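You operate a simulated robot arm through the tools that you are given. There is no shell and no other tool. Be economical: measure what you need, move in short steps, check, and stop when the job is done.

The job below is to be done with a simulated robot arm. You get a single attempt, and the scene is never put back.

TASK
Put things in order on the top of the work bench. At the end: the clear water beaker is on the beige file box (marked "BUTTONS"); the silver funnel stands where the blue buffer stood; the blue buffer from the top of the work bench stands where the clear square bottle stood; the clear square bottle stands where the clear water beaker stood; whatever was shut is shut again. Leave all else as you found it, and nothing knocked over.

It is judged by the outcome, as a careful person would: the job done as asked, and still so three seconds after it is handed in. It fails if anything else is knocked over, pushed out of place, dropped, spilled or broken.

THE ROBOT
A 7-joint arm with a two-finger parallel gripper, fixed in place. Base frame: the origin is at the foot of the arm, x ahead of it, y to its left, z up; the work surface is at about z = 800. Readings come in mm, rad, newtons and seconds.
With the tool pointing down near the work surface it reaches from about 240 to 680 mm from the base axis. Its first joint turns from -1.152 to 1.152 rad. Payload 2.4 kg.
The TCP is the grasp point between the finger pads, 30 mm short of the fingertips. In the tool frame z runs along the fingers and y along their closing line. Largest opening 94 mm; finger width 28, thickness 10; the body of the gripper, 50 by 96 mm, starts 55 mm behind the TCP.
Orientation is told as [roll, pitch, yaw] about the base's x, y, z axes, in that order, counted from this pose: with the fingers straight down and closing along the base's y, the tool's x points along the base's -x, its y along +y and its z along -z.

THE INTERFACE
- The arm moves only by the tool send_rows. Its argument "rows" is a list of rows, each an object (a shift or turn left out is 0, a gripper value left out holds the last) with "translation": the shift along the tool's x, y, z in mm, a list of three; "angular": the turn, a rotation vector about the tool's x, y, z in rad, a list of three; "fingers": the gripper command, from -1 (shut) to 1 (fully open), values between in proportion. In form: [{"translation": [tx, ty, tz], "angular": [rx, ry, rz], "fingers": fingers}, ...]. A call has 1 to 8 rows; each row is the pose to reach, as a shift and turn from the pose commanded when the call began, along the tool's axes at that moment. A row lasts 0.2 s, in which the tool goes at most 50 mm and 0.15 rad; a call with a longer step from one row to the next is refused whole, and so is a gripper value outside its range. Where a pose cannot be reached the arm comes as near as it can. A force on the tool above 40 N (or 10 N above the force at the start of the call, whichever is more), or a blocked arm, ends the call early, and 0.2 s more pass. The fingers move at their own pace (about 153 mm/s each) and stop on an object; they squeeze with about 34 N. The grip force told is the motor's: it shows also when the fingers shut on nothing. Time passes only in rows, and 0.2 s behind the last, so rows that repeat a pose let the fingers close. It gives the time, the measured TCP pose, the force on the tool (base axes), the opening and the grip force at its end, in the units of the frame above (readings bear some noise).
- Cameras (640 x 400 px; columns grow to the right, rows downward): "scene" is fixed at [49, 475.6, 1459.4]; the picture's right is [-0.71, -0.71, 0.00], its down [-0.39, 0.39, -0.84] and it looks along [0.59, -0.59, -0.55] (base axes); focal length 296 px, centre (320, 200). "wrist" rides on the gripper at [-37, 0, -58] in the tool frame; the picture's right is [0.00, -1.00, 0.00], its down [0.97, 0.00, -0.24] and it looks along [0.24, 0.00, 0.97] (tool axes); focal length 218 px, centre (320, 200).
- camera(camera): a new picture of that camera. The clock stands still meanwhile.
- locate(camera, pixels): for up to 12 pixels [column, row] of the newest picture of that camera ("zoom" is the newest enlarged one), the place [x, y, z] in the base frame of the surface seen there, good to about 3 mm, but the place of the scene camera against the robot may be out by one fixed shift of up to 18 mm in any direction. The clock stands still meanwhile.
- inspect(camera, box): a new picture of the part [left, top, right, bottom] of that camera's present view, enlarged. The clock stands still meanwhile.
- sign_off(): hands the job in; it is judged then, once.

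Work in short steps. Measure before you move; look again where a grasp or a placing could have gone wrong, and mend it. You have 80 turns and 54 pictures in all, those below and enlarged ones among them. Open the gripper and draw the arm clear of the work before you hand the job in, unless the task says otherwise; then end with one line.

The tools are called as name(argument=value, ...) on one line, values as JSON. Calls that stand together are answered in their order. send_rows: Moves the arm, as the interface text tells. Its arguments: {"type":"object","properties":{"rows":{"type":"array","items":{"type":"object","properties":{"translation":{"type":"array","items":{"type":"number"}},"angular":{"type":"array","items":{"type":"number"}},"fingers":{"type":"number"}}}}},"required":["rows"]} The other tools are called the same way: camera (camera) takes a picture; locate (camera, pixels) gives the place of the surface under pixels of a picture; inspect (camera, box) takes an enlarged picture of a part of a camera's view; sign_off () hands the job in.

At the start:

```text
time: 0.0
ee_pos: [458.0, -0.4, 1245.6]
tcp_rot: [0.0, -0.001, -0.001]
wrist_force: [0.3, -1.0, -0.4]
grip_width: 94.2
grasp_force: 0.0
```

scene: 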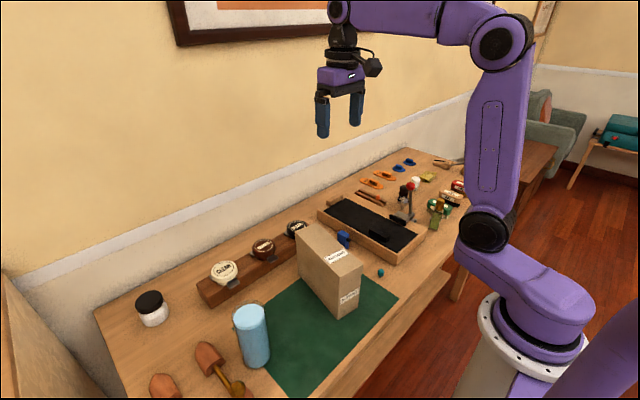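
wrist: 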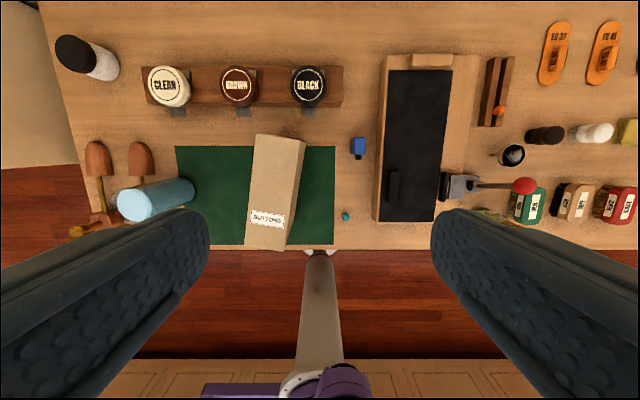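

The pictures show a shoe-care bench; I cannot yet tell the named objects apart. I'll enlarge parts of both views.

inspect(camera="scene", box=[300, 140, 480, 260])

inspect(camera="wrist", box=[40, 20, 360, 250])

inspect(camera="wrist", box=[340, 10, 640, 240])

```text
3.33 times, centred on (390, 200) of scene
```

zoom: 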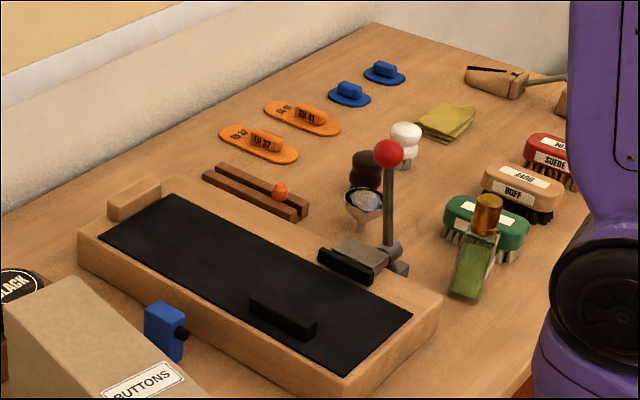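

```text
1.74 times, centred on (200, 135) of wrist
```

zoom: 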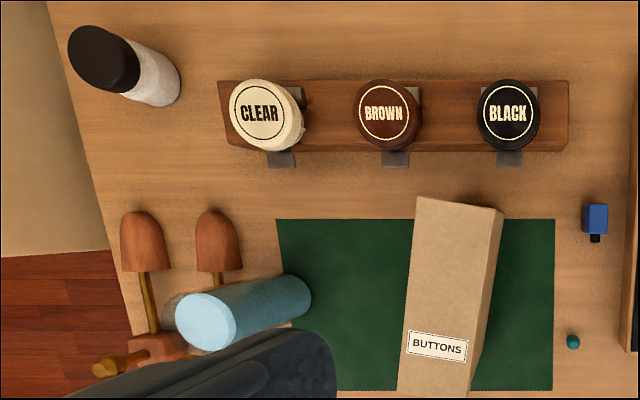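

```text
1.74 times, centred on (490, 125) of wrist
```

zoom: 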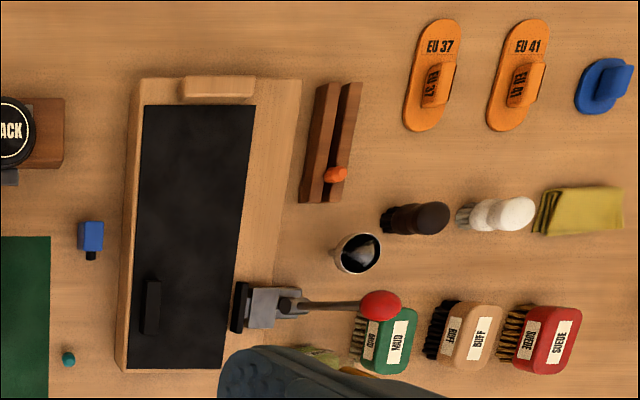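

Candidates need a closer look: light-blue cylinder at (251,335), small blue block at (343,238), blue pads at (405,163), bottle at (437,210), and the side tables. I enlarge them.

inspect(camera="scene", box=[540, 80, 640, 180])

inspect(camera="scene", box=[140, 210, 400, 400])

inspect(camera="scene", box=[380, 145, 480, 235])

```text
4.00 times, centred on (590, 130) of scene
```

zoom: 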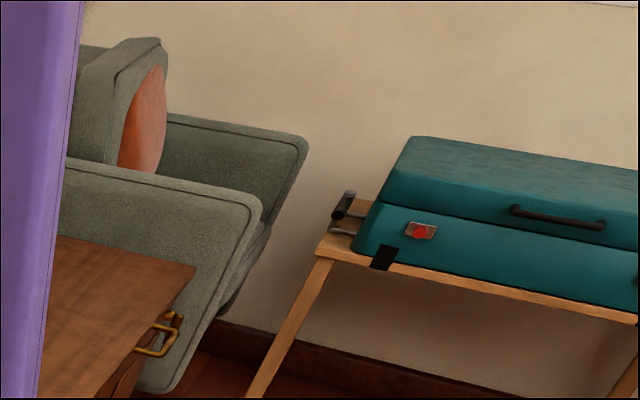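

```text
2.11 times, centred on (270, 305) of scene
```

zoom: 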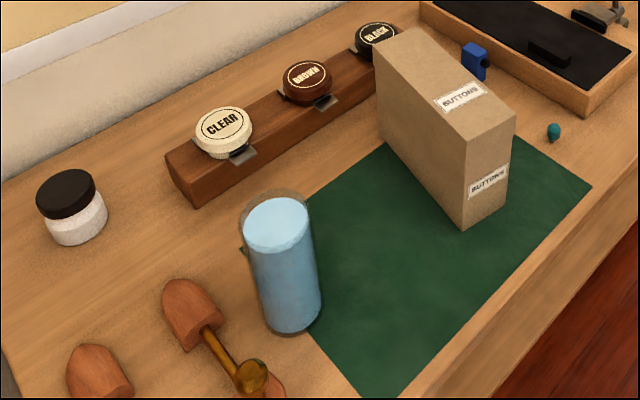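

```text
4.44 times, centred on (430, 190) of scene
```

zoom: 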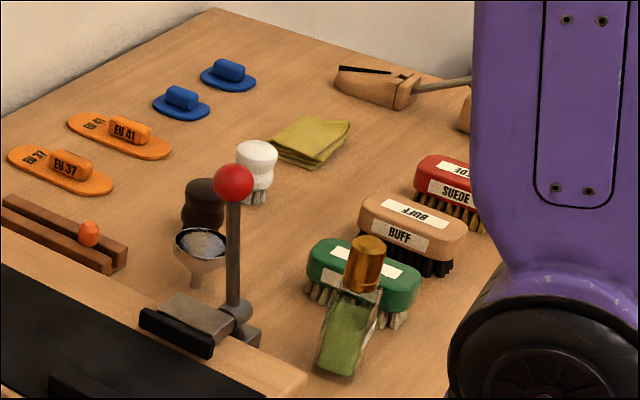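

The beaker of water is at wrist (155,200), the box at (275,190), the funnel at (512,155), the bottle near (490,212). The "blue buffer" remains uncertain: the blue block (358,147) or a blue pad. I locate these places first.

locate(camera="wrist", pixels=[[138, 206], [190, 192], [268, 220], [280, 140], [357, 147], [346, 216], [512, 155], [485, 212], [526, 186], [300, 150], [245, 245], [285, 250]])

locate(camera="scene", pixels=[[250, 318], [343, 236], [437, 205], [440, 232], [403, 161], [392, 165], [346, 240], [432, 225], [395, 200], [380, 272]])

```text
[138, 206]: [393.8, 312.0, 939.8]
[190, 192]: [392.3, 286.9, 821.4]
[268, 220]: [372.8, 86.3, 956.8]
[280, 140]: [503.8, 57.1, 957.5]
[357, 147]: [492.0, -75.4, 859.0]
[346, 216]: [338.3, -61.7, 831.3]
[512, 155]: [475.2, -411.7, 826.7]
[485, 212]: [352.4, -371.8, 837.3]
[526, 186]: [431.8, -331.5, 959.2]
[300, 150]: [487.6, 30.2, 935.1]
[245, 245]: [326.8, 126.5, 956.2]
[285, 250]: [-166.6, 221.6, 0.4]
```

```text
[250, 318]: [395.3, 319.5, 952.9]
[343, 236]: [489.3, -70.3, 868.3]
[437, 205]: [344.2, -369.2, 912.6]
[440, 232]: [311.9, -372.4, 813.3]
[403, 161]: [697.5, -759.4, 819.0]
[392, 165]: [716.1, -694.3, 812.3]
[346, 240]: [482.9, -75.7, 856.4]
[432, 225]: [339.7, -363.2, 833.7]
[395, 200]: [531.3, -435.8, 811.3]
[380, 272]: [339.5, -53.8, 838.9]
```

The blue pads lie beyond reach (x≈700, y≈-750), so the blue block at about (490,-74) is the buffer, unique on the bench within reach. I move above the beaker for a close view.

send_rows(rows=[{"translation": [2, 45, 0], "fingers": 1}, {"translation": [4, 90, 15]}, {"translation": [6, 135, 30]}, {"translation": [8, 180, 45]}, {"translation": [10, 225, 60]}, {"translation": [12, 270, 70]}, {"translation": [15, 312, 80]}, {"translation": [15, 312, 80]}])

camera(camera="wrist")

```text
time: 1.8
ee_pos: [441.8, 309.5, 1164.9]
tcp_rot: [0.0, 0.001, 0.0]
wrist_force: [0.6, -0.7, -1.0]
grip_width: 94.0
grasp_force: 0.1
```

```text
45 pictures are left
```

wrist: 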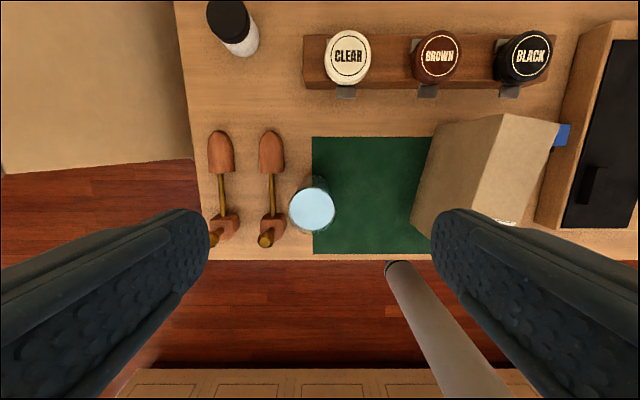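

Beaker seen at (313,205), a shoe-tree close on its left (270,235). I enlarge.

inspect(camera="wrist", box=[240, 150, 368, 250])

inspect(camera="scene", box=[200, 280, 300, 400])

```text
4.00 times, centred on (304, 200) of wrist
```

zoom: 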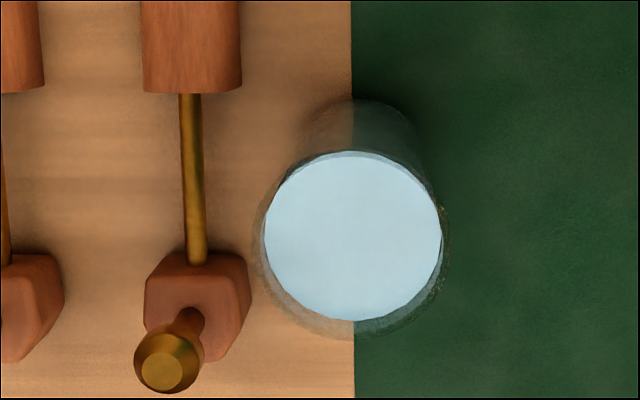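

```text
3.33 times, centred on (250, 340) of scene
```

zoom: 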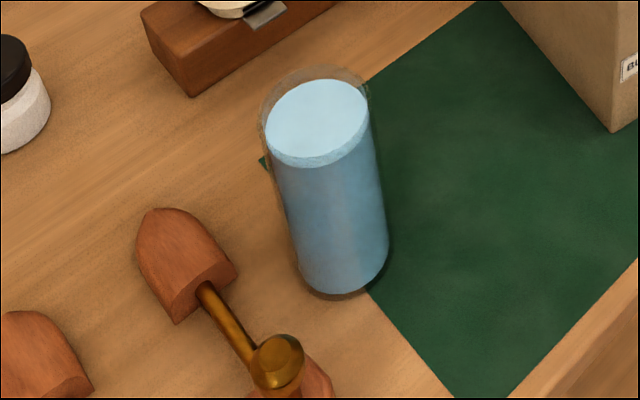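

Wrist px of the water: left ≈(292,210), right ≈(332,210), top ≈(312,189), bottom ≈(312,229). I locate those, the rim edges, and shoe-tree parts.

locate(camera="wrist", pixels=[[292, 210], [332, 210], [312, 190], [312, 229], [312, 209], [289, 208], [336, 210], [313, 232], [265, 243], [283, 225], [240, 235], [325, 184]])

locate(camera="zoom", pixels=[[320, 70], [318, 120], [370, 95], [265, 120], [340, 292], [345, 297], [340, 230], [275, 360], [270, 90], [355, 80]])

```text
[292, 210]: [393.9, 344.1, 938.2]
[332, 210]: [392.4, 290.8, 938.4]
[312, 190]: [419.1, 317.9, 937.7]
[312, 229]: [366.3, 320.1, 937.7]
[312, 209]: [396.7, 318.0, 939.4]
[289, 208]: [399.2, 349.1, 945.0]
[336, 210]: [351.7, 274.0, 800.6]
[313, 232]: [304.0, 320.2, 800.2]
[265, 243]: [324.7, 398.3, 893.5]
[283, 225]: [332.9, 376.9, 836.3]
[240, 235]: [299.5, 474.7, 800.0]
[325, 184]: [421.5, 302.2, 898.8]
```

```text
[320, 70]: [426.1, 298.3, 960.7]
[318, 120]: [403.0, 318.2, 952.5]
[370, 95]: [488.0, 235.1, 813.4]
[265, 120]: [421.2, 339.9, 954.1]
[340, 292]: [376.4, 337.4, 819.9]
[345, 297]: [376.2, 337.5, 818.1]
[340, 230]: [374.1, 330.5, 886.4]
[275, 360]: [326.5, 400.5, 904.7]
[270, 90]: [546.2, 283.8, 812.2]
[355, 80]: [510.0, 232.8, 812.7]
```

Beaker centre ≈(393.5,318), radius ≈31, water at 938, rim ≈948, bench at 800. Now I measure the box top in the present wrist view.

inspect(camera="wrist", box=[400, 100, 580, 240])

locate(camera="wrist", pixels=[[508, 118], [555, 124], [502, 218], [462, 208], [490, 165], [530, 170], [480, 195], [520, 200], [503, 130], [550, 135]])

```text
2.86 times, centred on (490, 170) of wrist
```

zoom: 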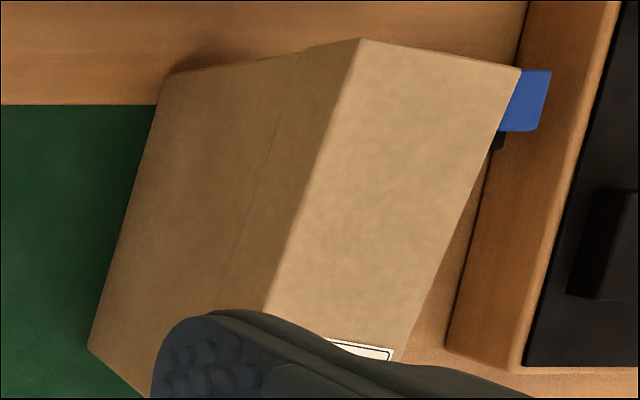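

```text
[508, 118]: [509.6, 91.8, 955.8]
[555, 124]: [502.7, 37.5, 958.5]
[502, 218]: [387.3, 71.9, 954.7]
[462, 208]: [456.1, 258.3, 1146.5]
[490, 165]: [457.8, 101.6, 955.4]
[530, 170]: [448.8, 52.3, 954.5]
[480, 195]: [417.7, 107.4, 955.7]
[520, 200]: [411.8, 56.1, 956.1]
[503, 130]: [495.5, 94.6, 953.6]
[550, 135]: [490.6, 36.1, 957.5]
```

Box top z≈956, centre ≈(415,79), turned about 0.16 rad. I go over the beaker, stopping with the tips just above the rim.

send_rows(rows=[{"translation": [25, 3, 10], "fingers": 1}, {"translation": [49, 7, 40]}, {"translation": [49, 7, 80]}, {"translation": [49, 7, 120]}, {"translation": [49, 7, 155]}, {"translation": [49, 7, 165]}, {"translation": [49, 7, 165]}])

camera(camera="wrist")

camera(camera="scene")

```text
time: 3.4
ee_pos: [392.8, 320.0, 998.1]
tcp_rot: [0.001, 0.0, 0.002]
wrist_force: [-0.3, 0.0, -0.5]
grip_width: 94.0
grasp_force: 0.1
```

```text
41 pictures are left
```

wrist: 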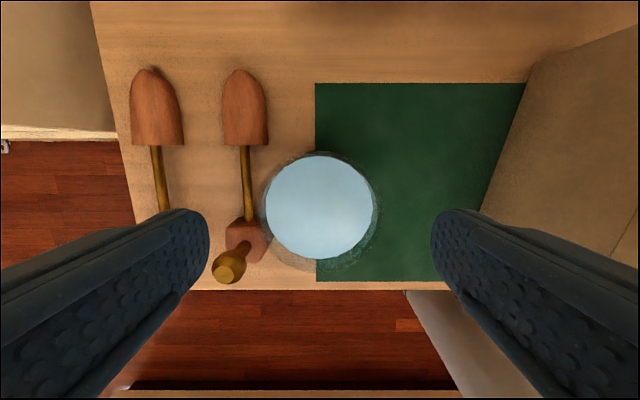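

```text
40 pictures are left
```

scene: 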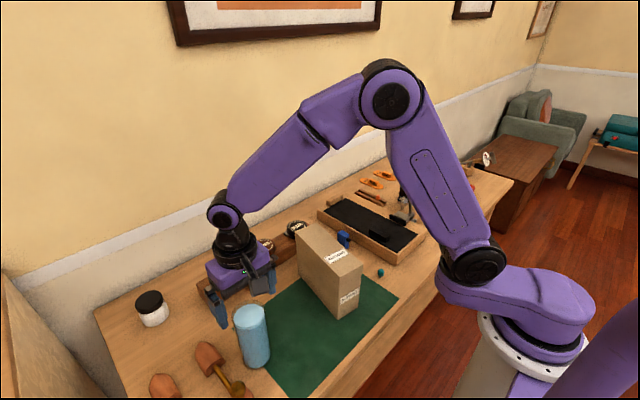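

Beaker nicely between the fingers at (320,207). I refine its centre from this nearer view.

locate(camera="wrist", pixels=[[268, 207], [371, 207], [320, 158], [320, 254], [263, 212], [377, 212], [230, 268]])

```text
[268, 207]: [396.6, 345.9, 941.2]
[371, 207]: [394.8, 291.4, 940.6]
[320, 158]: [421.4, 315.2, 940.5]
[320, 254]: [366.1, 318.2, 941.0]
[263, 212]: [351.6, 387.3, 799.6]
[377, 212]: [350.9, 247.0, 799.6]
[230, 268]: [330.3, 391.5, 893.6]
```

Centre ≈(394,318). I descend to z≈905, then shut the fingers.

send_rows(rows=[{"translation": [-1, -1.5, 30], "fingers": 1}, {"translation": [-1, -1.5, 60]}, {"translation": [-1, -1.5, 85]}, {"translation": [-1, -1.5, 94]}, {"translation": [-1, -1.5, 94], "fingers": -1}, {"translation": [-1, -1.5, 94]}, {"translation": [-1, -1.5, 94]}])

```text
time: 5.0
ee_pos: [394.4, 319.0, 905.9]
tcp_rot: [-0.001, -0.001, 0.0]
wrist_force: [1.2, 0.9, 0.2]
grip_width: 65.6
grasp_force: 34.1
```

Gripped at 65.6 mm. I lift gently.

send_rows(rows=[{"translation": [0, 0, -5]}, {"translation": [0, 0, -16]}, {"translation": [0, 0, -32]}, {"translation": [0, 0, -54]}, {"translation": [0, 0, -78]}, {"translation": [0, 0, -100]}, {"translation": [0, 0, -116]}, {"translation": [0, 0, -122]}])

send_rows(rows=[{"translation": [0, 0, -8]}, {"translation": [0, 0, -24]}, {"translation": [0, 0, -44]}, {"translation": [0, 0, -60]}, {"translation": [0, 0, -68]}, {"translation": [0, 0, -70]}])

```text
time: 6.8
ee_pos: [392.6, 316.8, 1029.4]
tcp_rot: [-0.001, -0.002, 0.001]
wrist_force: [-0.2, 0.8, -3.4]
grip_width: 65.9
grasp_force: 34.0
```

```text
time: 8.2
ee_pos: [394.6, 316.3, 1100.3]
tcp_rot: [-0.002, 0.0, 0.0]
wrist_force: [0.0, -0.4, -3.8]
grip_width: 66.0
grasp_force: 34.2
```

The beaker is held, its base ≈994, over the box's 956. I carry it across slowly.

send_rows(rows=[{"translation": [-1, -6, 0]}, {"translation": [-2, -18, 0]}, {"translation": [-4, -36, 0]}, {"translation": [-6, -58, 0]}, {"translation": [-8, -82, 0]}, {"translation": [-10, -104, 0]}, {"translation": [-11, -116, 0]}, {"translation": [-11, -120, 0]}])

send_rows(rows=[{"translation": [-1, -6, 0]}, {"translation": [-2, -18, 0]}, {"translation": [-4, -36, 0]}, {"translation": [-6, -58, 0]}, {"translation": [-8, -82, 0]}, {"translation": [-9, -104, 0]}, {"translation": [-10, -115, 0]}, {"translation": [-10, -118, 0]}])

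camera(camera="scene")

camera(camera="wrist")

```text
time: 10.0
ee_pos: [406.3, 197.5, 1097.7]
tcp_rot: [0.001, 0.0, 0.001]
wrist_force: [0.1, 0.8, -4.5]
grip_width: 66.0
grasp_force: 34.5
```

```text
time: 11.8
ee_pos: [415.5, 78.2, 1098.3]
tcp_rot: [0.0, -0.001, 0.0]
wrist_force: [0.1, -0.2, -4.1]
grip_width: 65.9
grasp_force: 34.2
```

```text
39 pictures are left
```

scene: 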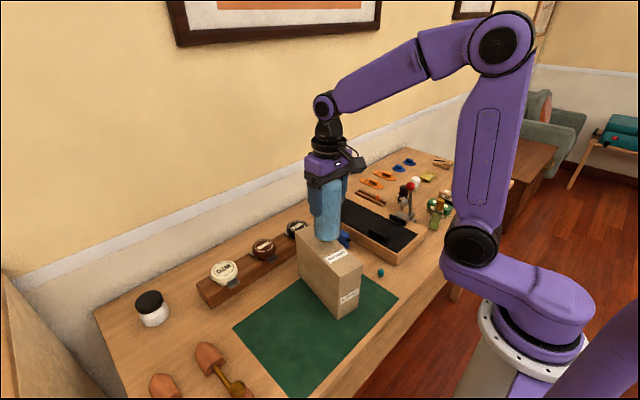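

```text
38 pictures are left
```

wrist: 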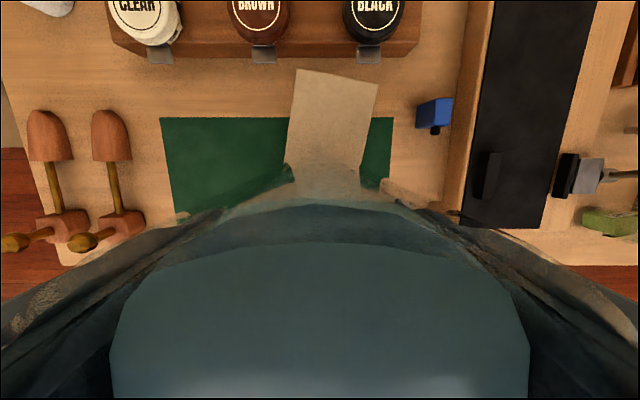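

The beaker hangs over the box; in the wrist view the box's far edges run from (297,72)-(376,86) forward. I verify the edges and the front edge in the scene.

locate(camera="wrist", pixels=[[299, 73], [374, 87], [293, 110], [370, 115], [289, 150], [363, 155]])

locate(camera="scene", pixels=[[331, 289], [360, 268], [299, 232], [315, 264], [352, 255]])

```text
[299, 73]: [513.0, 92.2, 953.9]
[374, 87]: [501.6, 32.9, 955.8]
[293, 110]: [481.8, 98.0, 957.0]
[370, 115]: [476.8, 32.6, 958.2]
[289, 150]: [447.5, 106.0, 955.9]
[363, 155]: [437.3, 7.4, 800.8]
```

```text
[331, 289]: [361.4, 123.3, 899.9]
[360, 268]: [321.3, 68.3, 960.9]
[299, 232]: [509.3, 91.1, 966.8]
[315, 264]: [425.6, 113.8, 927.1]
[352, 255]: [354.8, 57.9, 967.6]
```

Edges put the centreline at y≈78 at x=415, matching the tool. I lower it to just above contact, then a little more.

send_rows(rows=[{"translation": [0, 0, 8]}, {"translation": [0, 0, 20]}, {"translation": [0, 0, 29]}, {"translation": [0, 0, 32]}, {"translation": [0, 0, 34]}, {"translation": [0, 0, 35]}])

```text
time: 13.2
ee_pos: [415.0, 78.0, 1063.2]
tcp_rot: [0.0, 0.001, 0.001]
wrist_force: [0.4, 0.5, -3.5]
grip_width: 66.0
grasp_force: 34.0
```

Still hanging freely (-3.5 N). I go down millimetre by millimetre.

send_rows(rows=[{"translation": [0, 0, 0.7]}, {"translation": [0, 0, 1.4]}, {"translation": [0, 0, 2]}])

```text
time: 14.0
ee_pos: [415.8, 78.6, 1060.6]
tcp_rot: [-0.001, 0.001, -0.002]
wrist_force: [0.1, -0.2, -4.1]
grip_width: 65.8
grasp_force: 34.5
```

send_rows(rows=[{"translation": [0, 0, 0.7]}, {"translation": [0, 0, 1.4]}, {"translation": [0, 0, 2]}])

inspect(camera="scene", box=[280, 200, 380, 300])

```text
time: 14.8
ee_pos: [415.0, 78.3, 1059.9]
tcp_rot: [0.0, -0.002, 0.0]
wrist_force: [-2.1, -1.7, 15.7]
grip_width: 65.9
grasp_force: 33.4
```

```text
4.00 times, centred on (330, 250) of scene
```

zoom: 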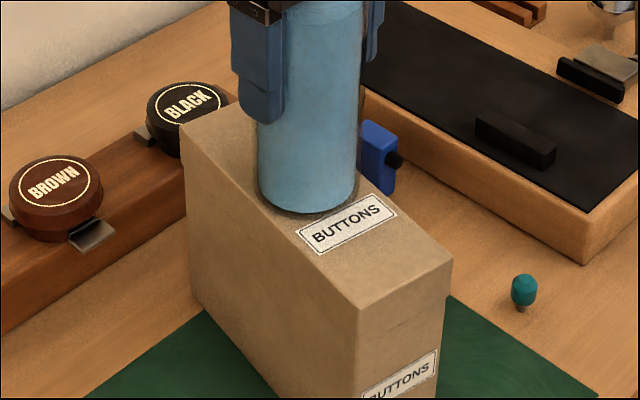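

Contact felt (15.7 N) and the base sits on the box top. I ease off 1 mm, open, then rise.

send_rows(rows=[{"translation": [0, 0, -0.8]}, {"translation": [0, 0, -0.8], "fingers": 1}, {"translation": [0, 0, -0.8]}, {"translation": [0, 0, -0.8]}, {"translation": [0, 0, -30]}, {"translation": [0, 0, -70]}, {"translation": [0, 0, -110]}, {"translation": [0, 0, -140]}])

camera(camera="scene")

```text
time: 16.6
ee_pos: [414.7, 77.2, 1198.1]
tcp_rot: [0.0, 0.001, -0.001]
wrist_force: [0.0, 0.2, 0.2]
grip_width: 94.1
grasp_force: 0.1
```

```text
36 pictures are left
```

scene: 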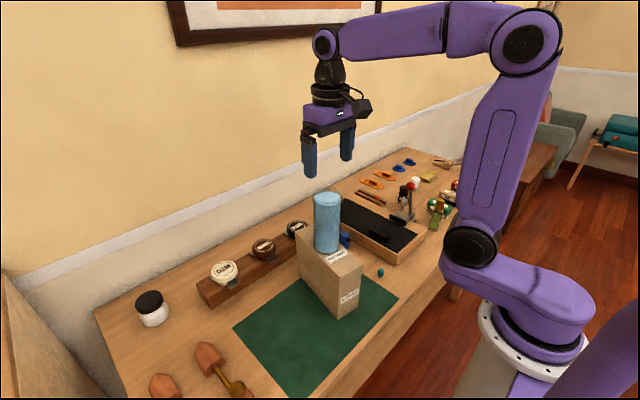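

Beaker stands on the box. Next I move toward the bottle near (345,-370) for a close view.

send_rows(rows=[{"translation": [0, -45, 0]}, {"translation": [2, -90, 0]}, {"translation": [4, -135, 0]}, {"translation": [6, -180, 0]}, {"translation": [8, -225, 0]}, {"translation": [11, -270, 0]}, {"translation": [15, -315, 0]}, {"translation": [18, -355, 10]}])

send_rows(rows=[{"translation": [5, -40, 20]}, {"translation": [7, -80, 40]}, {"translation": [7, -92, 60]}, {"translation": [7, -92, 60]}])

camera(camera="wrist")

```text
time: 18.4
ee_pos: [397.5, -277.4, 1188.7]
tcp_rot: [0.0, 0.0, 0.0]
wrist_force: [-0.4, -1.1, -0.1]
grip_width: 93.8
grasp_force: 0.0
```

```text
time: 19.4
ee_pos: [391.0, -369.3, 1130.3]
tcp_rot: [-0.001, -0.001, 0.0]
wrist_force: [-0.6, 0.7, 0.8]
grip_width: 94.0
grasp_force: 0.1
```

```text
35 pictures are left
```

wrist: 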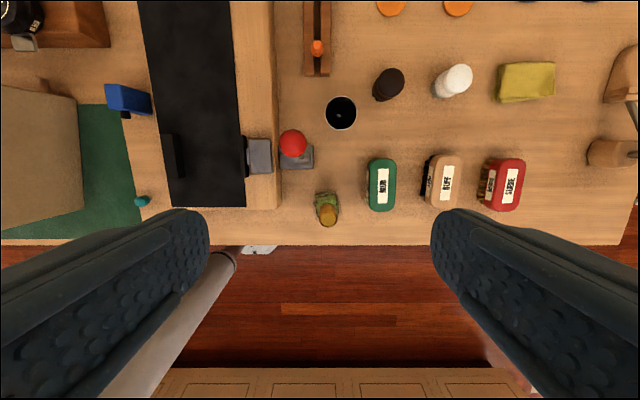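

Bottle at (328,208), cap ≈(328,217); funnel at (341,112). I enlarge and locate.

inspect(camera="wrist", box=[270, 150, 400, 240])

inspect(camera="scene", box=[400, 170, 480, 240])

locate(camera="wrist", pixels=[[328, 212], [323, 215], [328, 220], [333, 215], [317, 195], [338, 195], [317, 210], [338, 210], [370, 200], [341, 112], [326, 112], [356, 112]])

```text
4.44 times, centred on (335, 195) of wrist
```

zoom: 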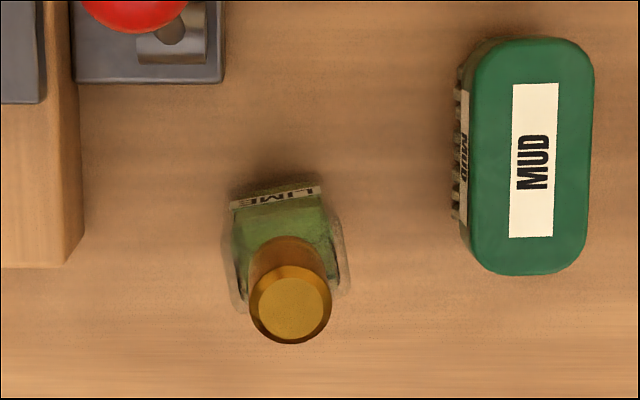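

```text
5.71 times, centred on (440, 205) of scene
```

zoom: 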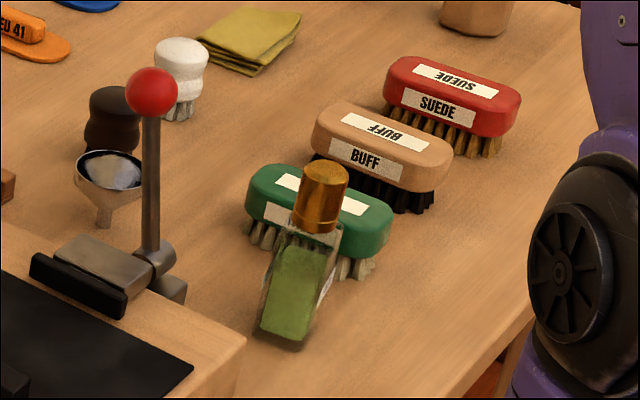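

```text
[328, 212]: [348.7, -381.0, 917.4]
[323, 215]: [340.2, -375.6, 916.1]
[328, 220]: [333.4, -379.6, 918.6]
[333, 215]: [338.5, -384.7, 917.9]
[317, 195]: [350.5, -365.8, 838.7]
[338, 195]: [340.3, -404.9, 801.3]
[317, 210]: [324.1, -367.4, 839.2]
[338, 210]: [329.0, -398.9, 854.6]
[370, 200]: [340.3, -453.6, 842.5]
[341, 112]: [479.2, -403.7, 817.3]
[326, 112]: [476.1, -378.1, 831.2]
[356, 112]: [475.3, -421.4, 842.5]
```

The bottle is yawed about +0.16 rad, its cap top at ≈918. I find its shoulder height and footprint in the enlarged scene view.

locate(camera="zoom", pixels=[[325, 168], [315, 222], [318, 232], [300, 250], [285, 252], [280, 300], [262, 325], [302, 340], [310, 300], [330, 285], [342, 232], [255, 335]])

locate(camera="wrist", pixels=[[320, 197], [330, 196], [326, 193], [336, 193], [318, 205], [337, 205], [320, 192], [334, 190]])

```text
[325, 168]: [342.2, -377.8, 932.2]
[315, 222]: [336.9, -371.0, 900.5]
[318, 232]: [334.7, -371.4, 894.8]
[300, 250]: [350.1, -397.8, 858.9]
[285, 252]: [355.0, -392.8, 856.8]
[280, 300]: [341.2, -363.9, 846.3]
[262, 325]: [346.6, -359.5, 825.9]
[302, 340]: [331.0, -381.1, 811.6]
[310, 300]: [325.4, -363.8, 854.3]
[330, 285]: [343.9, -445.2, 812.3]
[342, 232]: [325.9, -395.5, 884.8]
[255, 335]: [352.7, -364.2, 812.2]
```

```text
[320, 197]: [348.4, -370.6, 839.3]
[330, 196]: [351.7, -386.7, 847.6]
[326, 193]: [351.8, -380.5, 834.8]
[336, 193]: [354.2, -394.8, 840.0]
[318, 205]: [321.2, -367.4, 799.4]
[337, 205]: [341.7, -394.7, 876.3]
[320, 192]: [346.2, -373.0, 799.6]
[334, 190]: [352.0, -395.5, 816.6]
```

Body spans ≈800–880, cap to 918, centre ≈(340,-380); the brush's near edge is ≈-447. I approach with a partial opening (~70 mm), turned +0.16, to just above the cap.

send_rows(rows=[{"translation": [30, -6, 20], "angular": [0, 0, -0.08], "fingers": 0.5}, {"translation": [51, -11, 50], "angular": [0, 0, -0.16]}, {"translation": [51, -11, 90], "angular": [0, 0, -0.16]}, {"translation": [51, -11, 130], "angular": [0, 0, -0.16]}, {"translation": [51, -11, 160], "angular": [0, 0, -0.16]}, {"translation": [51, -11, 160], "angular": [0, 0, -0.16]}])

camera(camera="wrist")

camera(camera="scene")

```text
time: 20.8
ee_pos: [339.6, -379.0, 968.4]
tcp_rot: [-0.002, 0.0, 0.161]
wrist_force: [0.1, -0.6, 0.1]
grip_width: 70.6
grasp_force: 0.1
```

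```text
32 pictures are left
```

wrist: 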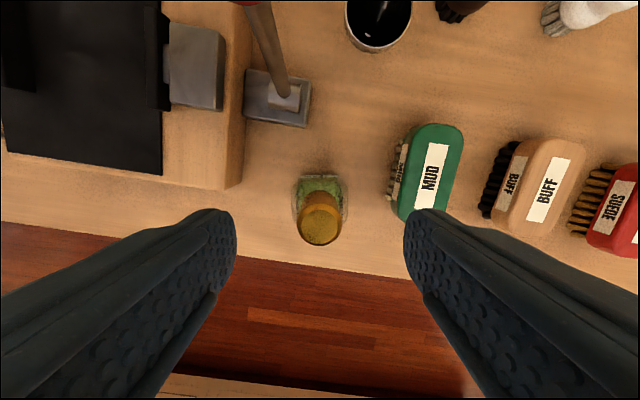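

```text
31 pictures are left
```

scene: 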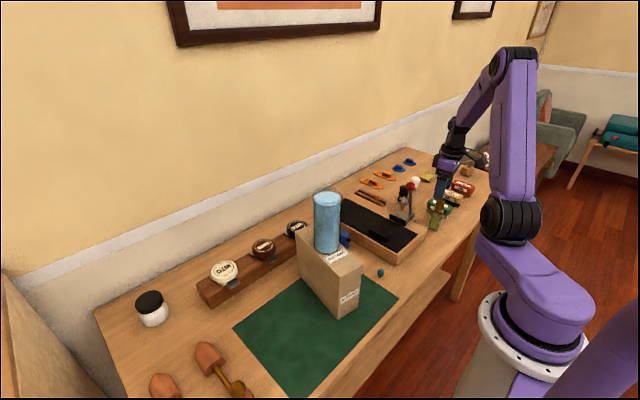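

The bottle looks square to the tool and centred at column 320. I check the cap's place.

locate(camera="wrist", pixels=[[320, 222], [320, 210], [320, 240], [303, 226], [338, 226], [298, 195], [343, 195], [320, 180], [392, 185], [415, 150]])

```text
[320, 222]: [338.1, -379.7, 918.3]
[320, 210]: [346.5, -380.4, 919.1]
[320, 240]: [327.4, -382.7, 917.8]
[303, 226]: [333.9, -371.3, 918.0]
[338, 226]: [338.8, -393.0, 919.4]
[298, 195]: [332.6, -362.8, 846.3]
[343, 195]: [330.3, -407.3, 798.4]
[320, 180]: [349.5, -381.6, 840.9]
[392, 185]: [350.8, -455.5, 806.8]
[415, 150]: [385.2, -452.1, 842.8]
```

Cap centre ≈(337,-381), so a small shift. I descend to z≈869 and close.

send_rows(rows=[{"translation": [2.5, -2, 30], "fingers": 0.5}, {"translation": [2.5, -2, 60]}, {"translation": [2.5, -2, 85]}, {"translation": [2.5, -2, 100]}, {"translation": [2.5, -2, 100]}, {"translation": [2.5, -2, 100], "fingers": -1}, {"translation": [2.5, -2, 100]}, {"translation": [2.5, -2, 100]}])

```text
time: 22.6
ee_pos: [338.4, -381.7, 869.1]
tcp_rot: [0.0, -0.001, 0.16]
wrist_force: [0.0, 0.5, -0.5]
grip_width: 44.8
grasp_force: 34.0
```

Bottle gripped (44.8 mm). I lift it well above everything.

send_rows(rows=[{"translation": [0, 0, -8]}, {"translation": [0, 0, -30]}, {"translation": [0, 0, -65]}, {"translation": [0, 0, -105]}, {"translation": [0, 0, -145]}, {"translation": [0, 0, -185]}, {"translation": [0, 0, -220]}, {"translation": [0, 0, -245]}])

send_rows(rows=[{"translation": [-10, 0, -25]}, {"translation": [-20, 0, -50]}, {"translation": [-35, 0, -75]}, {"translation": [-50, 0, -95]}, {"translation": [-55, 0, -100]}])

camera(camera="scene")

```text
time: 24.4
ee_pos: [338.2, -382.0, 1115.5]
tcp_rot: [-0.002, 0.0, 0.161]
wrist_force: [0.5, 0.0, -1.7]
grip_width: 45.0
grasp_force: 33.7
```

```text
time: 25.6
ee_pos: [392.2, -371.7, 1213.7]
tcp_rot: [-0.001, -0.002, 0.161]
wrist_force: [0.6, -0.3, -1.7]
grip_width: 45.2
grasp_force: 33.8
```

```text
30 pictures are left
```

scene: 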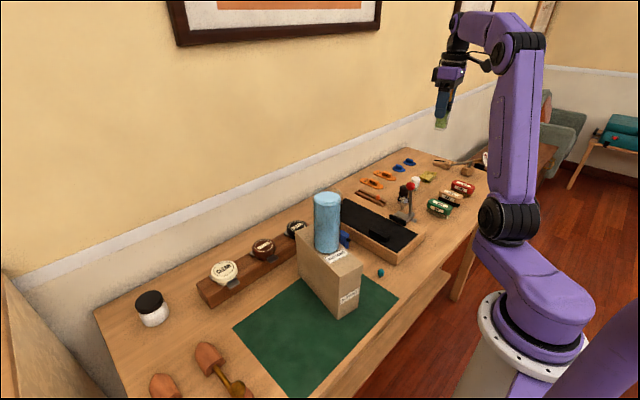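

Bottle hangs clear. I square the yaw to zero, starting the traverse to the left.

send_rows(rows=[{"translation": [0, 0, 0], "angular": [0, 0, 0.08]}, {"translation": [0, 0, 0], "angular": [0, 0, 0.16]}, {"translation": [0, 0, 0], "angular": [0, 0, 0.16]}])

send_rows(rows=[{"translation": [0, 20, 0]}, {"translation": [0, 60, 0]}, {"translation": [0, 105, 0]}, {"translation": [0, 150, 0]}, {"translation": [0, 195, 0]}, {"translation": [0, 240, 0]}, {"translation": [0, 285, 0]}, {"translation": [0, 330, 0]}])

send_rows(rows=[{"translation": [0, 45, 0]}, {"translation": [0, 90, 0]}, {"translation": [0, 135, 0]}, {"translation": [0, 180, 0]}, {"translation": [0, 225, 0]}, {"translation": [0, 270, 0]}, {"translation": [0, 315, 0]}, {"translation": [0, 345, 0]}])

```text
time: 26.4
ee_pos: [392.3, -372.5, 1213.5]
tcp_rot: [0.001, 0.001, -0.002]
wrist_force: [-0.4, 0.7, -1.8]
grip_width: 45.6
grasp_force: 33.8
```

```text
time: 28.2
ee_pos: [391.6, -42.7, 1212.7]
tcp_rot: [-0.001, 0.002, -0.002]
wrist_force: [-0.1, -0.5, -1.4]
grip_width: 45.1
grasp_force: 34.0
```

```text
time: 30.0
ee_pos: [391.1, 301.8, 1212.5]
tcp_rot: [0.0, -0.001, 0.0]
wrist_force: [-0.2, -0.1, -1.4]
grip_width: 45.1
grasp_force: 34.0
```

Now at (391,302,1213). I shift to (394,318) and descend to about 10 mm above the bench contact height.

send_rows(rows=[{"translation": [-2.5, 16, 20]}, {"translation": [-2.5, 16, 65]}, {"translation": [-2.5, 16, 110]}, {"translation": [-2.5, 16, 155]}, {"translation": [-2.5, 16, 200]}, {"translation": [-2.5, 16, 240]}, {"translation": [-2.5, 16, 265]}, {"translation": [-2.5, 16, 275]}])

send_rows(rows=[{"translation": [0, 0, 20]}, {"translation": [0, 0, 40]}, {"translation": [0, 0, 55]}, {"translation": [0, 0, 62]}, {"translation": [0, 0, 64]}])

inspect(camera="scene", box=[180, 260, 320, 400])

```text
time: 31.8
ee_pos: [394.2, 317.4, 938.4]
tcp_rot: [-0.001, 0.0, 0.0]
wrist_force: [-0.3, 0.1, -1.9]
grip_width: 45.4
grasp_force: 34.1
```

```text
time: 33.0
ee_pos: [395.0, 316.8, 874.2]
tcp_rot: [-0.001, 0.001, -0.001]
wrist_force: [0.1, -0.2, -2.1]
grip_width: 45.2
grasp_force: 33.9
```

```text
2.86 times, centred on (250, 330) of scene
```

zoom: 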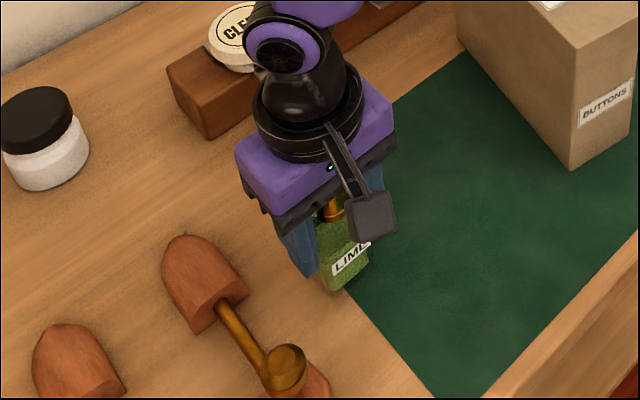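

Free of the shoe tree. I step down to contact.

send_rows(rows=[{"translation": [0, 0, 1]}, {"translation": [0, 0, 2]}, {"translation": [0, 0, 3]}, {"translation": [0, 0, 4]}])

```text
time: 34.0
ee_pos: [393.9, 319.3, 871.0]
tcp_rot: [0.0, -0.001, 0.001]
wrist_force: [-0.7, 0.3, -1.3]
grip_width: 44.9
grasp_force: 34.3
```

send_rows(rows=[{"translation": [0, 0, 0.7]}, {"translation": [0, 0, 1.4]}])

```text
time: 34.6
ee_pos: [394.8, 317.9, 869.8]
tcp_rot: [0.0, 0.0, 0.002]
wrist_force: [0.3, -0.2, -1.2]
grip_width: 45.0
grasp_force: 34.1
```

Near contact, not yet pressing; a touch more.

send_rows(rows=[{"translation": [0, 0, 0.7]}, {"translation": [0, 0, 1.3]}])

```text
time: 35.2
ee_pos: [394.9, 317.9, 869.0]
tcp_rot: [0.0, 0.001, 0.0]
wrist_force: [0.1, 0.1, -0.1]
grip_width: 45.2
grasp_force: 33.9
```

The weight is off the arm (-0.1 N): the bottle is touching. I open partly and rise straight up.

send_rows(rows=[{"translation": [0, 0, 0.3]}, {"translation": [0, 0, 0.3], "fingers": 0.6}, {"translation": [0, 0, 0.3]}, {"translation": [0, 0, 0.3]}, {"translation": [0, 0, -30]}, {"translation": [0, 0, -75]}, {"translation": [0, 0, -120]}, {"translation": [0, 0, -165]}])

send_rows(rows=[{"translation": [0, 0, -45]}, {"translation": [0, 0, -90]}, {"translation": [0, 0, -135]}, {"translation": [0, -20, -170]}, {"translation": [0, -60, -185]}, {"translation": [-10, -105, -185]}, {"translation": [-20, -150, -185]}, {"translation": [-30, -195, -185]}])

camera(camera="scene")

```text
time: 37.0
ee_pos: [392.1, 318.3, 1034.5]
tcp_rot: [0.0, -0.002, 0.0]
wrist_force: [0.1, 0.7, -0.1]
grip_width: 75.2
grasp_force: 0.0
```

```text
time: 38.8
ee_pos: [423.5, 125.4, 1219.9]
tcp_rot: [-0.001, 0.0, 0.0]
wrist_force: [-0.1, 0.3, 0.6]
grip_width: 75.0
grasp_force: 0.0
```

```text
28 pictures are left
```

scene: 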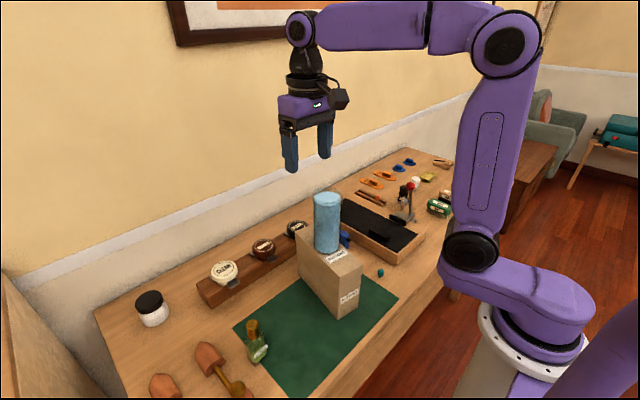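

Bottle stands in the beaker's place. Now I go over the blue block near (490,-74) to look.

send_rows(rows=[{"translation": [-20, -40, 0]}, {"translation": [-40, -80, 0]}, {"translation": [-60, -120, 0]}, {"translation": [-80, -160, 0]}, {"translation": [-107, -198, 0]}, {"translation": [-107, -198, 45]}, {"translation": [-107, -198, 80]}, {"translation": [-107, -198, 80]}])

camera(camera="wrist")

```text
time: 40.6
ee_pos: [533.0, -73.0, 1140.8]
tcp_rot: [0.001, 0.0, 0.001]
wrist_force: [-0.5, -0.2, 0.4]
grip_width: 75.3
grasp_force: 0.0
```

```text
27 pictures are left
```

wrist: 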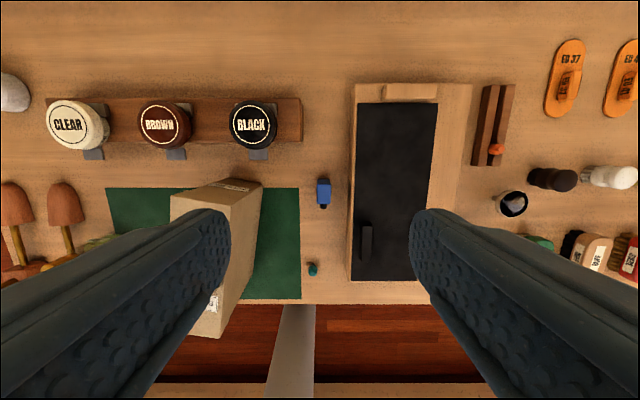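

Block at (323,193), tray edge at column 350. I enlarge and locate.

inspect(camera="wrist", box=[280, 160, 380, 225])

locate(camera="zoom", pixels=[[235, 150], [318, 150], [240, 240], [312, 240], [275, 165], [275, 215], [275, 280], [275, 300], [450, 220], [432, 180]])

inspect(camera="scene", box=[320, 215, 400, 285])

```text
6.15 times, centred on (330, 192) of wrist
```

zoom: 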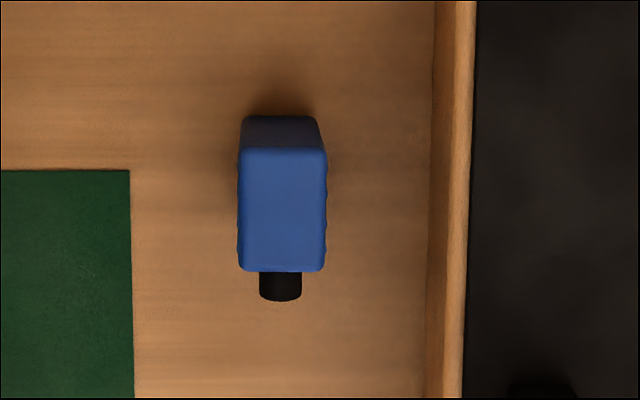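

```text
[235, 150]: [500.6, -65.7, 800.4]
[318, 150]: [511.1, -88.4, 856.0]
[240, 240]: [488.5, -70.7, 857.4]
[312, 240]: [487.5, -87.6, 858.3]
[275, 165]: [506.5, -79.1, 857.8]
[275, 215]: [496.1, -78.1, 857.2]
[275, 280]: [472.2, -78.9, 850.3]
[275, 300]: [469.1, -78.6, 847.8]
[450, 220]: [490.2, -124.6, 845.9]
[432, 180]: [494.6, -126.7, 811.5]
```

```text
5.71 times, centred on (360, 250) of scene
```

zoom: 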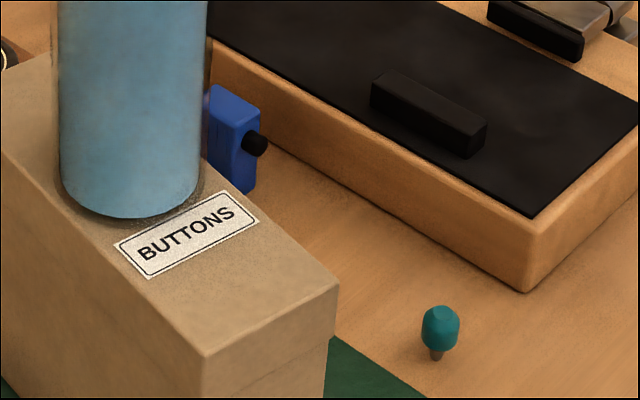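

Block: x≈480–512, y≈-68…-89, top 857; tray edge ≈-124. I come down over it with a ~45 mm opening, stopping above.

send_rows(rows=[{"translation": [20, -3, 35], "fingers": -0.05}, {"translation": [37, -5.5, 75]}, {"translation": [37, -5.5, 120]}, {"translation": [37, -5.5, 165]}, {"translation": [37, -5.5, 205]}, {"translation": [37, -5.5, 225]}, {"translation": [37, -5.5, 225]}])

camera(camera="wrist")

```text
time: 42.2
ee_pos: [494.8, -78.8, 912.5]
tcp_rot: [0.001, 0.001, 0.0]
wrist_force: [-0.2, 0.5, -0.2]
grip_width: 44.4
grasp_force: 0.2
```

```text
24 pictures are left
```

wrist: 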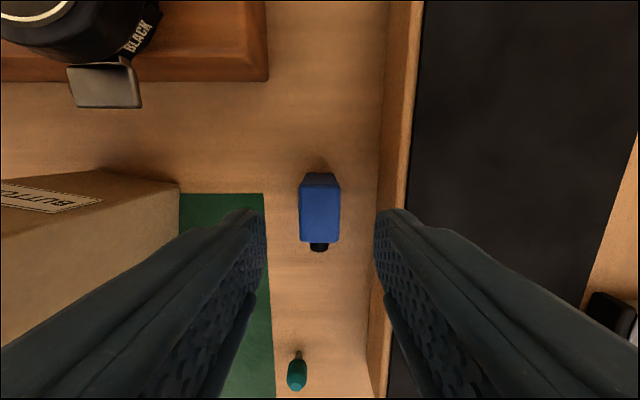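

Block centred at column 320. I check its extents before descending.

locate(camera="wrist", pixels=[[320, 190], [320, 240], [320, 248], [303, 215], [337, 215], [398, 190], [385, 195]])

```text
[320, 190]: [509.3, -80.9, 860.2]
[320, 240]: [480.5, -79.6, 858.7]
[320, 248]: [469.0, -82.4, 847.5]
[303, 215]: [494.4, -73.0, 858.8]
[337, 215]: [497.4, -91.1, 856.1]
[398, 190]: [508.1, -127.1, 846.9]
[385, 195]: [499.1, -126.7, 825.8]
```

Centre ≈(495,-80). I descend to z≈840 and close.

send_rows(rows=[{"translation": [0, -1.5, 25]}, {"translation": [0, -1.5, 50]}, {"translation": [0, -1.5, 66]}, {"translation": [0, -1.5, 72]}, {"translation": [0, -1.5, 72]}, {"translation": [0, -1.5, 72], "fingers": -1}, {"translation": [0, -1.5, 72]}, {"translation": [0, -1.5, 72]}])

```text
time: 44.0
ee_pos: [494.3, -83.1, 841.6]
tcp_rot: [0.0, 0.001, 0.0]
wrist_force: [0.2, 0.0, -0.1]
grip_width: 26.2
grasp_force: 34.3
```

Gripped at 26.2 mm. I lift.

send_rows(rows=[{"translation": [0, 0, -8]}, {"translation": [0, 0, -30]}, {"translation": [0, 0, -70]}, {"translation": [0, 0, -110]}, {"translation": [0, 0, -150]}, {"translation": [0, 0, -190]}, {"translation": [0, 0, -220]}, {"translation": [0, 0, -235]}])

camera(camera="scene")

```text
time: 45.8
ee_pos: [495.0, -82.8, 1076.7]
tcp_rot: [-0.002, 0.001, 0.0]
wrist_force: [0.1, -0.4, -0.9]
grip_width: 26.5
grasp_force: 33.1
```

```text
23 pictures are left
```

scene: 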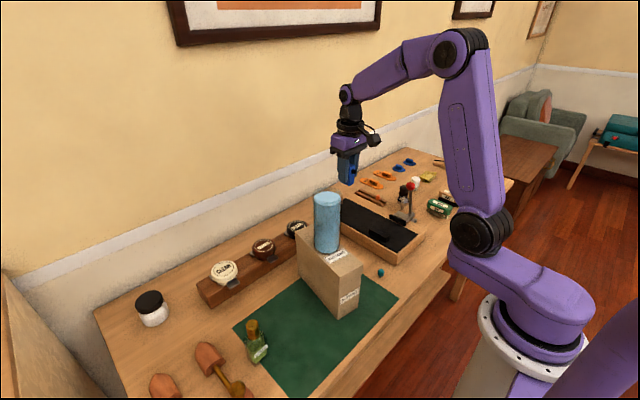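

Held. I carry it to above the bottle's old place (338,-381).

send_rows(rows=[{"translation": [10, -20, 0]}, {"translation": [30, -58, 0]}, {"translation": [52, -98, 0]}, {"translation": [74, -140, 0]}, {"translation": [96, -182, 0]}, {"translation": [118, -224, 0]}, {"translation": [140, -266, 0]}, {"translation": [157, -299, 0]}])

send_rows(rows=[{"translation": [0, 0, 20]}, {"translation": [0, 0, 60]}, {"translation": [0, 0, 105]}, {"translation": [0, 0, 150]}, {"translation": [0, 0, 190]}, {"translation": [0, 0, 215]}, {"translation": [0, 0, 227]}, {"translation": [0, 0, 230]}])

inspect(camera="scene", box=[390, 150, 490, 250])

```text
time: 47.6
ee_pos: [337.8, -380.5, 1075.4]
tcp_rot: [-0.001, 0.001, -0.002]
wrist_force: [0.4, -0.2, -0.8]
grip_width: 26.3
grasp_force: 34.0
```

```text
time: 49.4
ee_pos: [336.0, -382.6, 845.9]
tcp_rot: [-0.001, 0.0, -0.001]
wrist_force: [-0.1, 0.2, -0.7]
grip_width: 26.1
grasp_force: 33.4
```

```text
4.00 times, centred on (440, 200) of scene
```

zoom: 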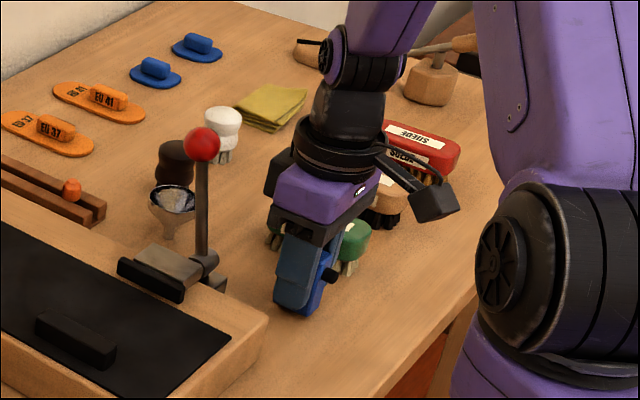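

Clear of the brushes. I step down the last millimetres.

send_rows(rows=[{"translation": [0, 0, 1]}, {"translation": [0, 0, 2]}, {"translation": [0, 0, 3]}, {"translation": [0, 0, 4]}])

send_rows(rows=[{"translation": [0, 0, 0.5]}, {"translation": [0, 0, 1]}])

```text
time: 50.4
ee_pos: [337.6, -380.5, 842.3]
tcp_rot: [-0.001, 0.001, 0.0]
wrist_force: [-1.2, 0.2, -0.6]
grip_width: 26.4
grasp_force: 34.1
```

```text
time: 51.0
ee_pos: [337.8, -380.7, 842.3]
tcp_rot: [0.0, -0.001, 0.0]
wrist_force: [0.3, 0.9, -0.4]
grip_width: 26.4
grasp_force: 34.2
```

send_rows(rows=[{"translation": [0, 0, 0.6]}, {"translation": [0, 0, 1.2]}])

```text
time: 51.6
ee_pos: [337.4, -380.9, 841.5]
tcp_rot: [0.0, 0.001, -0.001]
wrist_force: [-0.4, 0.5, 4.8]
grip_width: 26.1
grasp_force: 33.9
```

Contact (4.8 N). I open moderately (~50 mm), then rise straight up.

send_rows(rows=[{"translation": [0, 0, -0.3]}, {"translation": [0, 0, -0.3], "fingers": 0.05}, {"translation": [0, 0, -0.3]}, {"translation": [0, 0, -0.3]}, {"translation": [0, 0, -30]}, {"translation": [0, 0, -75]}, {"translation": [0, 0, -120]}, {"translation": [0, 0, -165]}])

inspect(camera="scene", box=[390, 150, 490, 250])

```text
time: 53.4
ee_pos: [337.7, -380.8, 1008.5]
tcp_rot: [0.001, 0.0, 0.001]
wrist_force: [-0.5, 0.3, 0.2]
grip_width: 49.3
grasp_force: 0.0
```

```text
4.00 times, centred on (440, 200) of scene
```

zoom: 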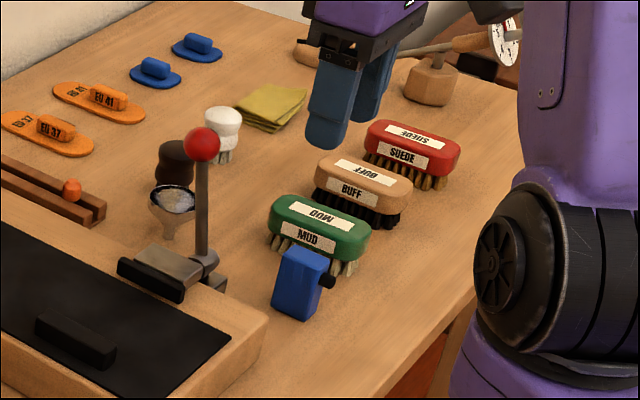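

Buffer stands in the bottle's place. I rise and move to look down at the funnel near (477,-402).

send_rows(rows=[{"translation": [0, 0, -45]}, {"translation": [-10, 0, -75]}, {"translation": [-50, -5, -85]}, {"translation": [-95, -12, -85]}, {"translation": [-140, -20, -85]}, {"translation": [-170, -20, -85]}, {"translation": [-170, -20, -85]}])

camera(camera="wrist")

```text
time: 55.0
ee_pos: [510.4, -400.1, 1089.9]
tcp_rot: [-0.001, -0.001, 0.0]
wrist_force: [0.2, -0.2, -0.5]
grip_width: 49.4
grasp_force: 0.2
```

```text
20 pictures are left
```

wrist: 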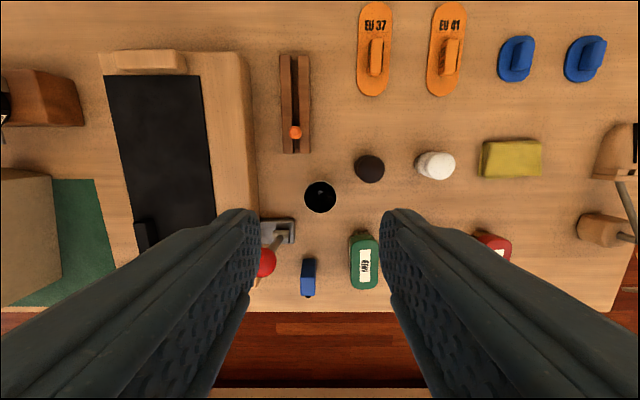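

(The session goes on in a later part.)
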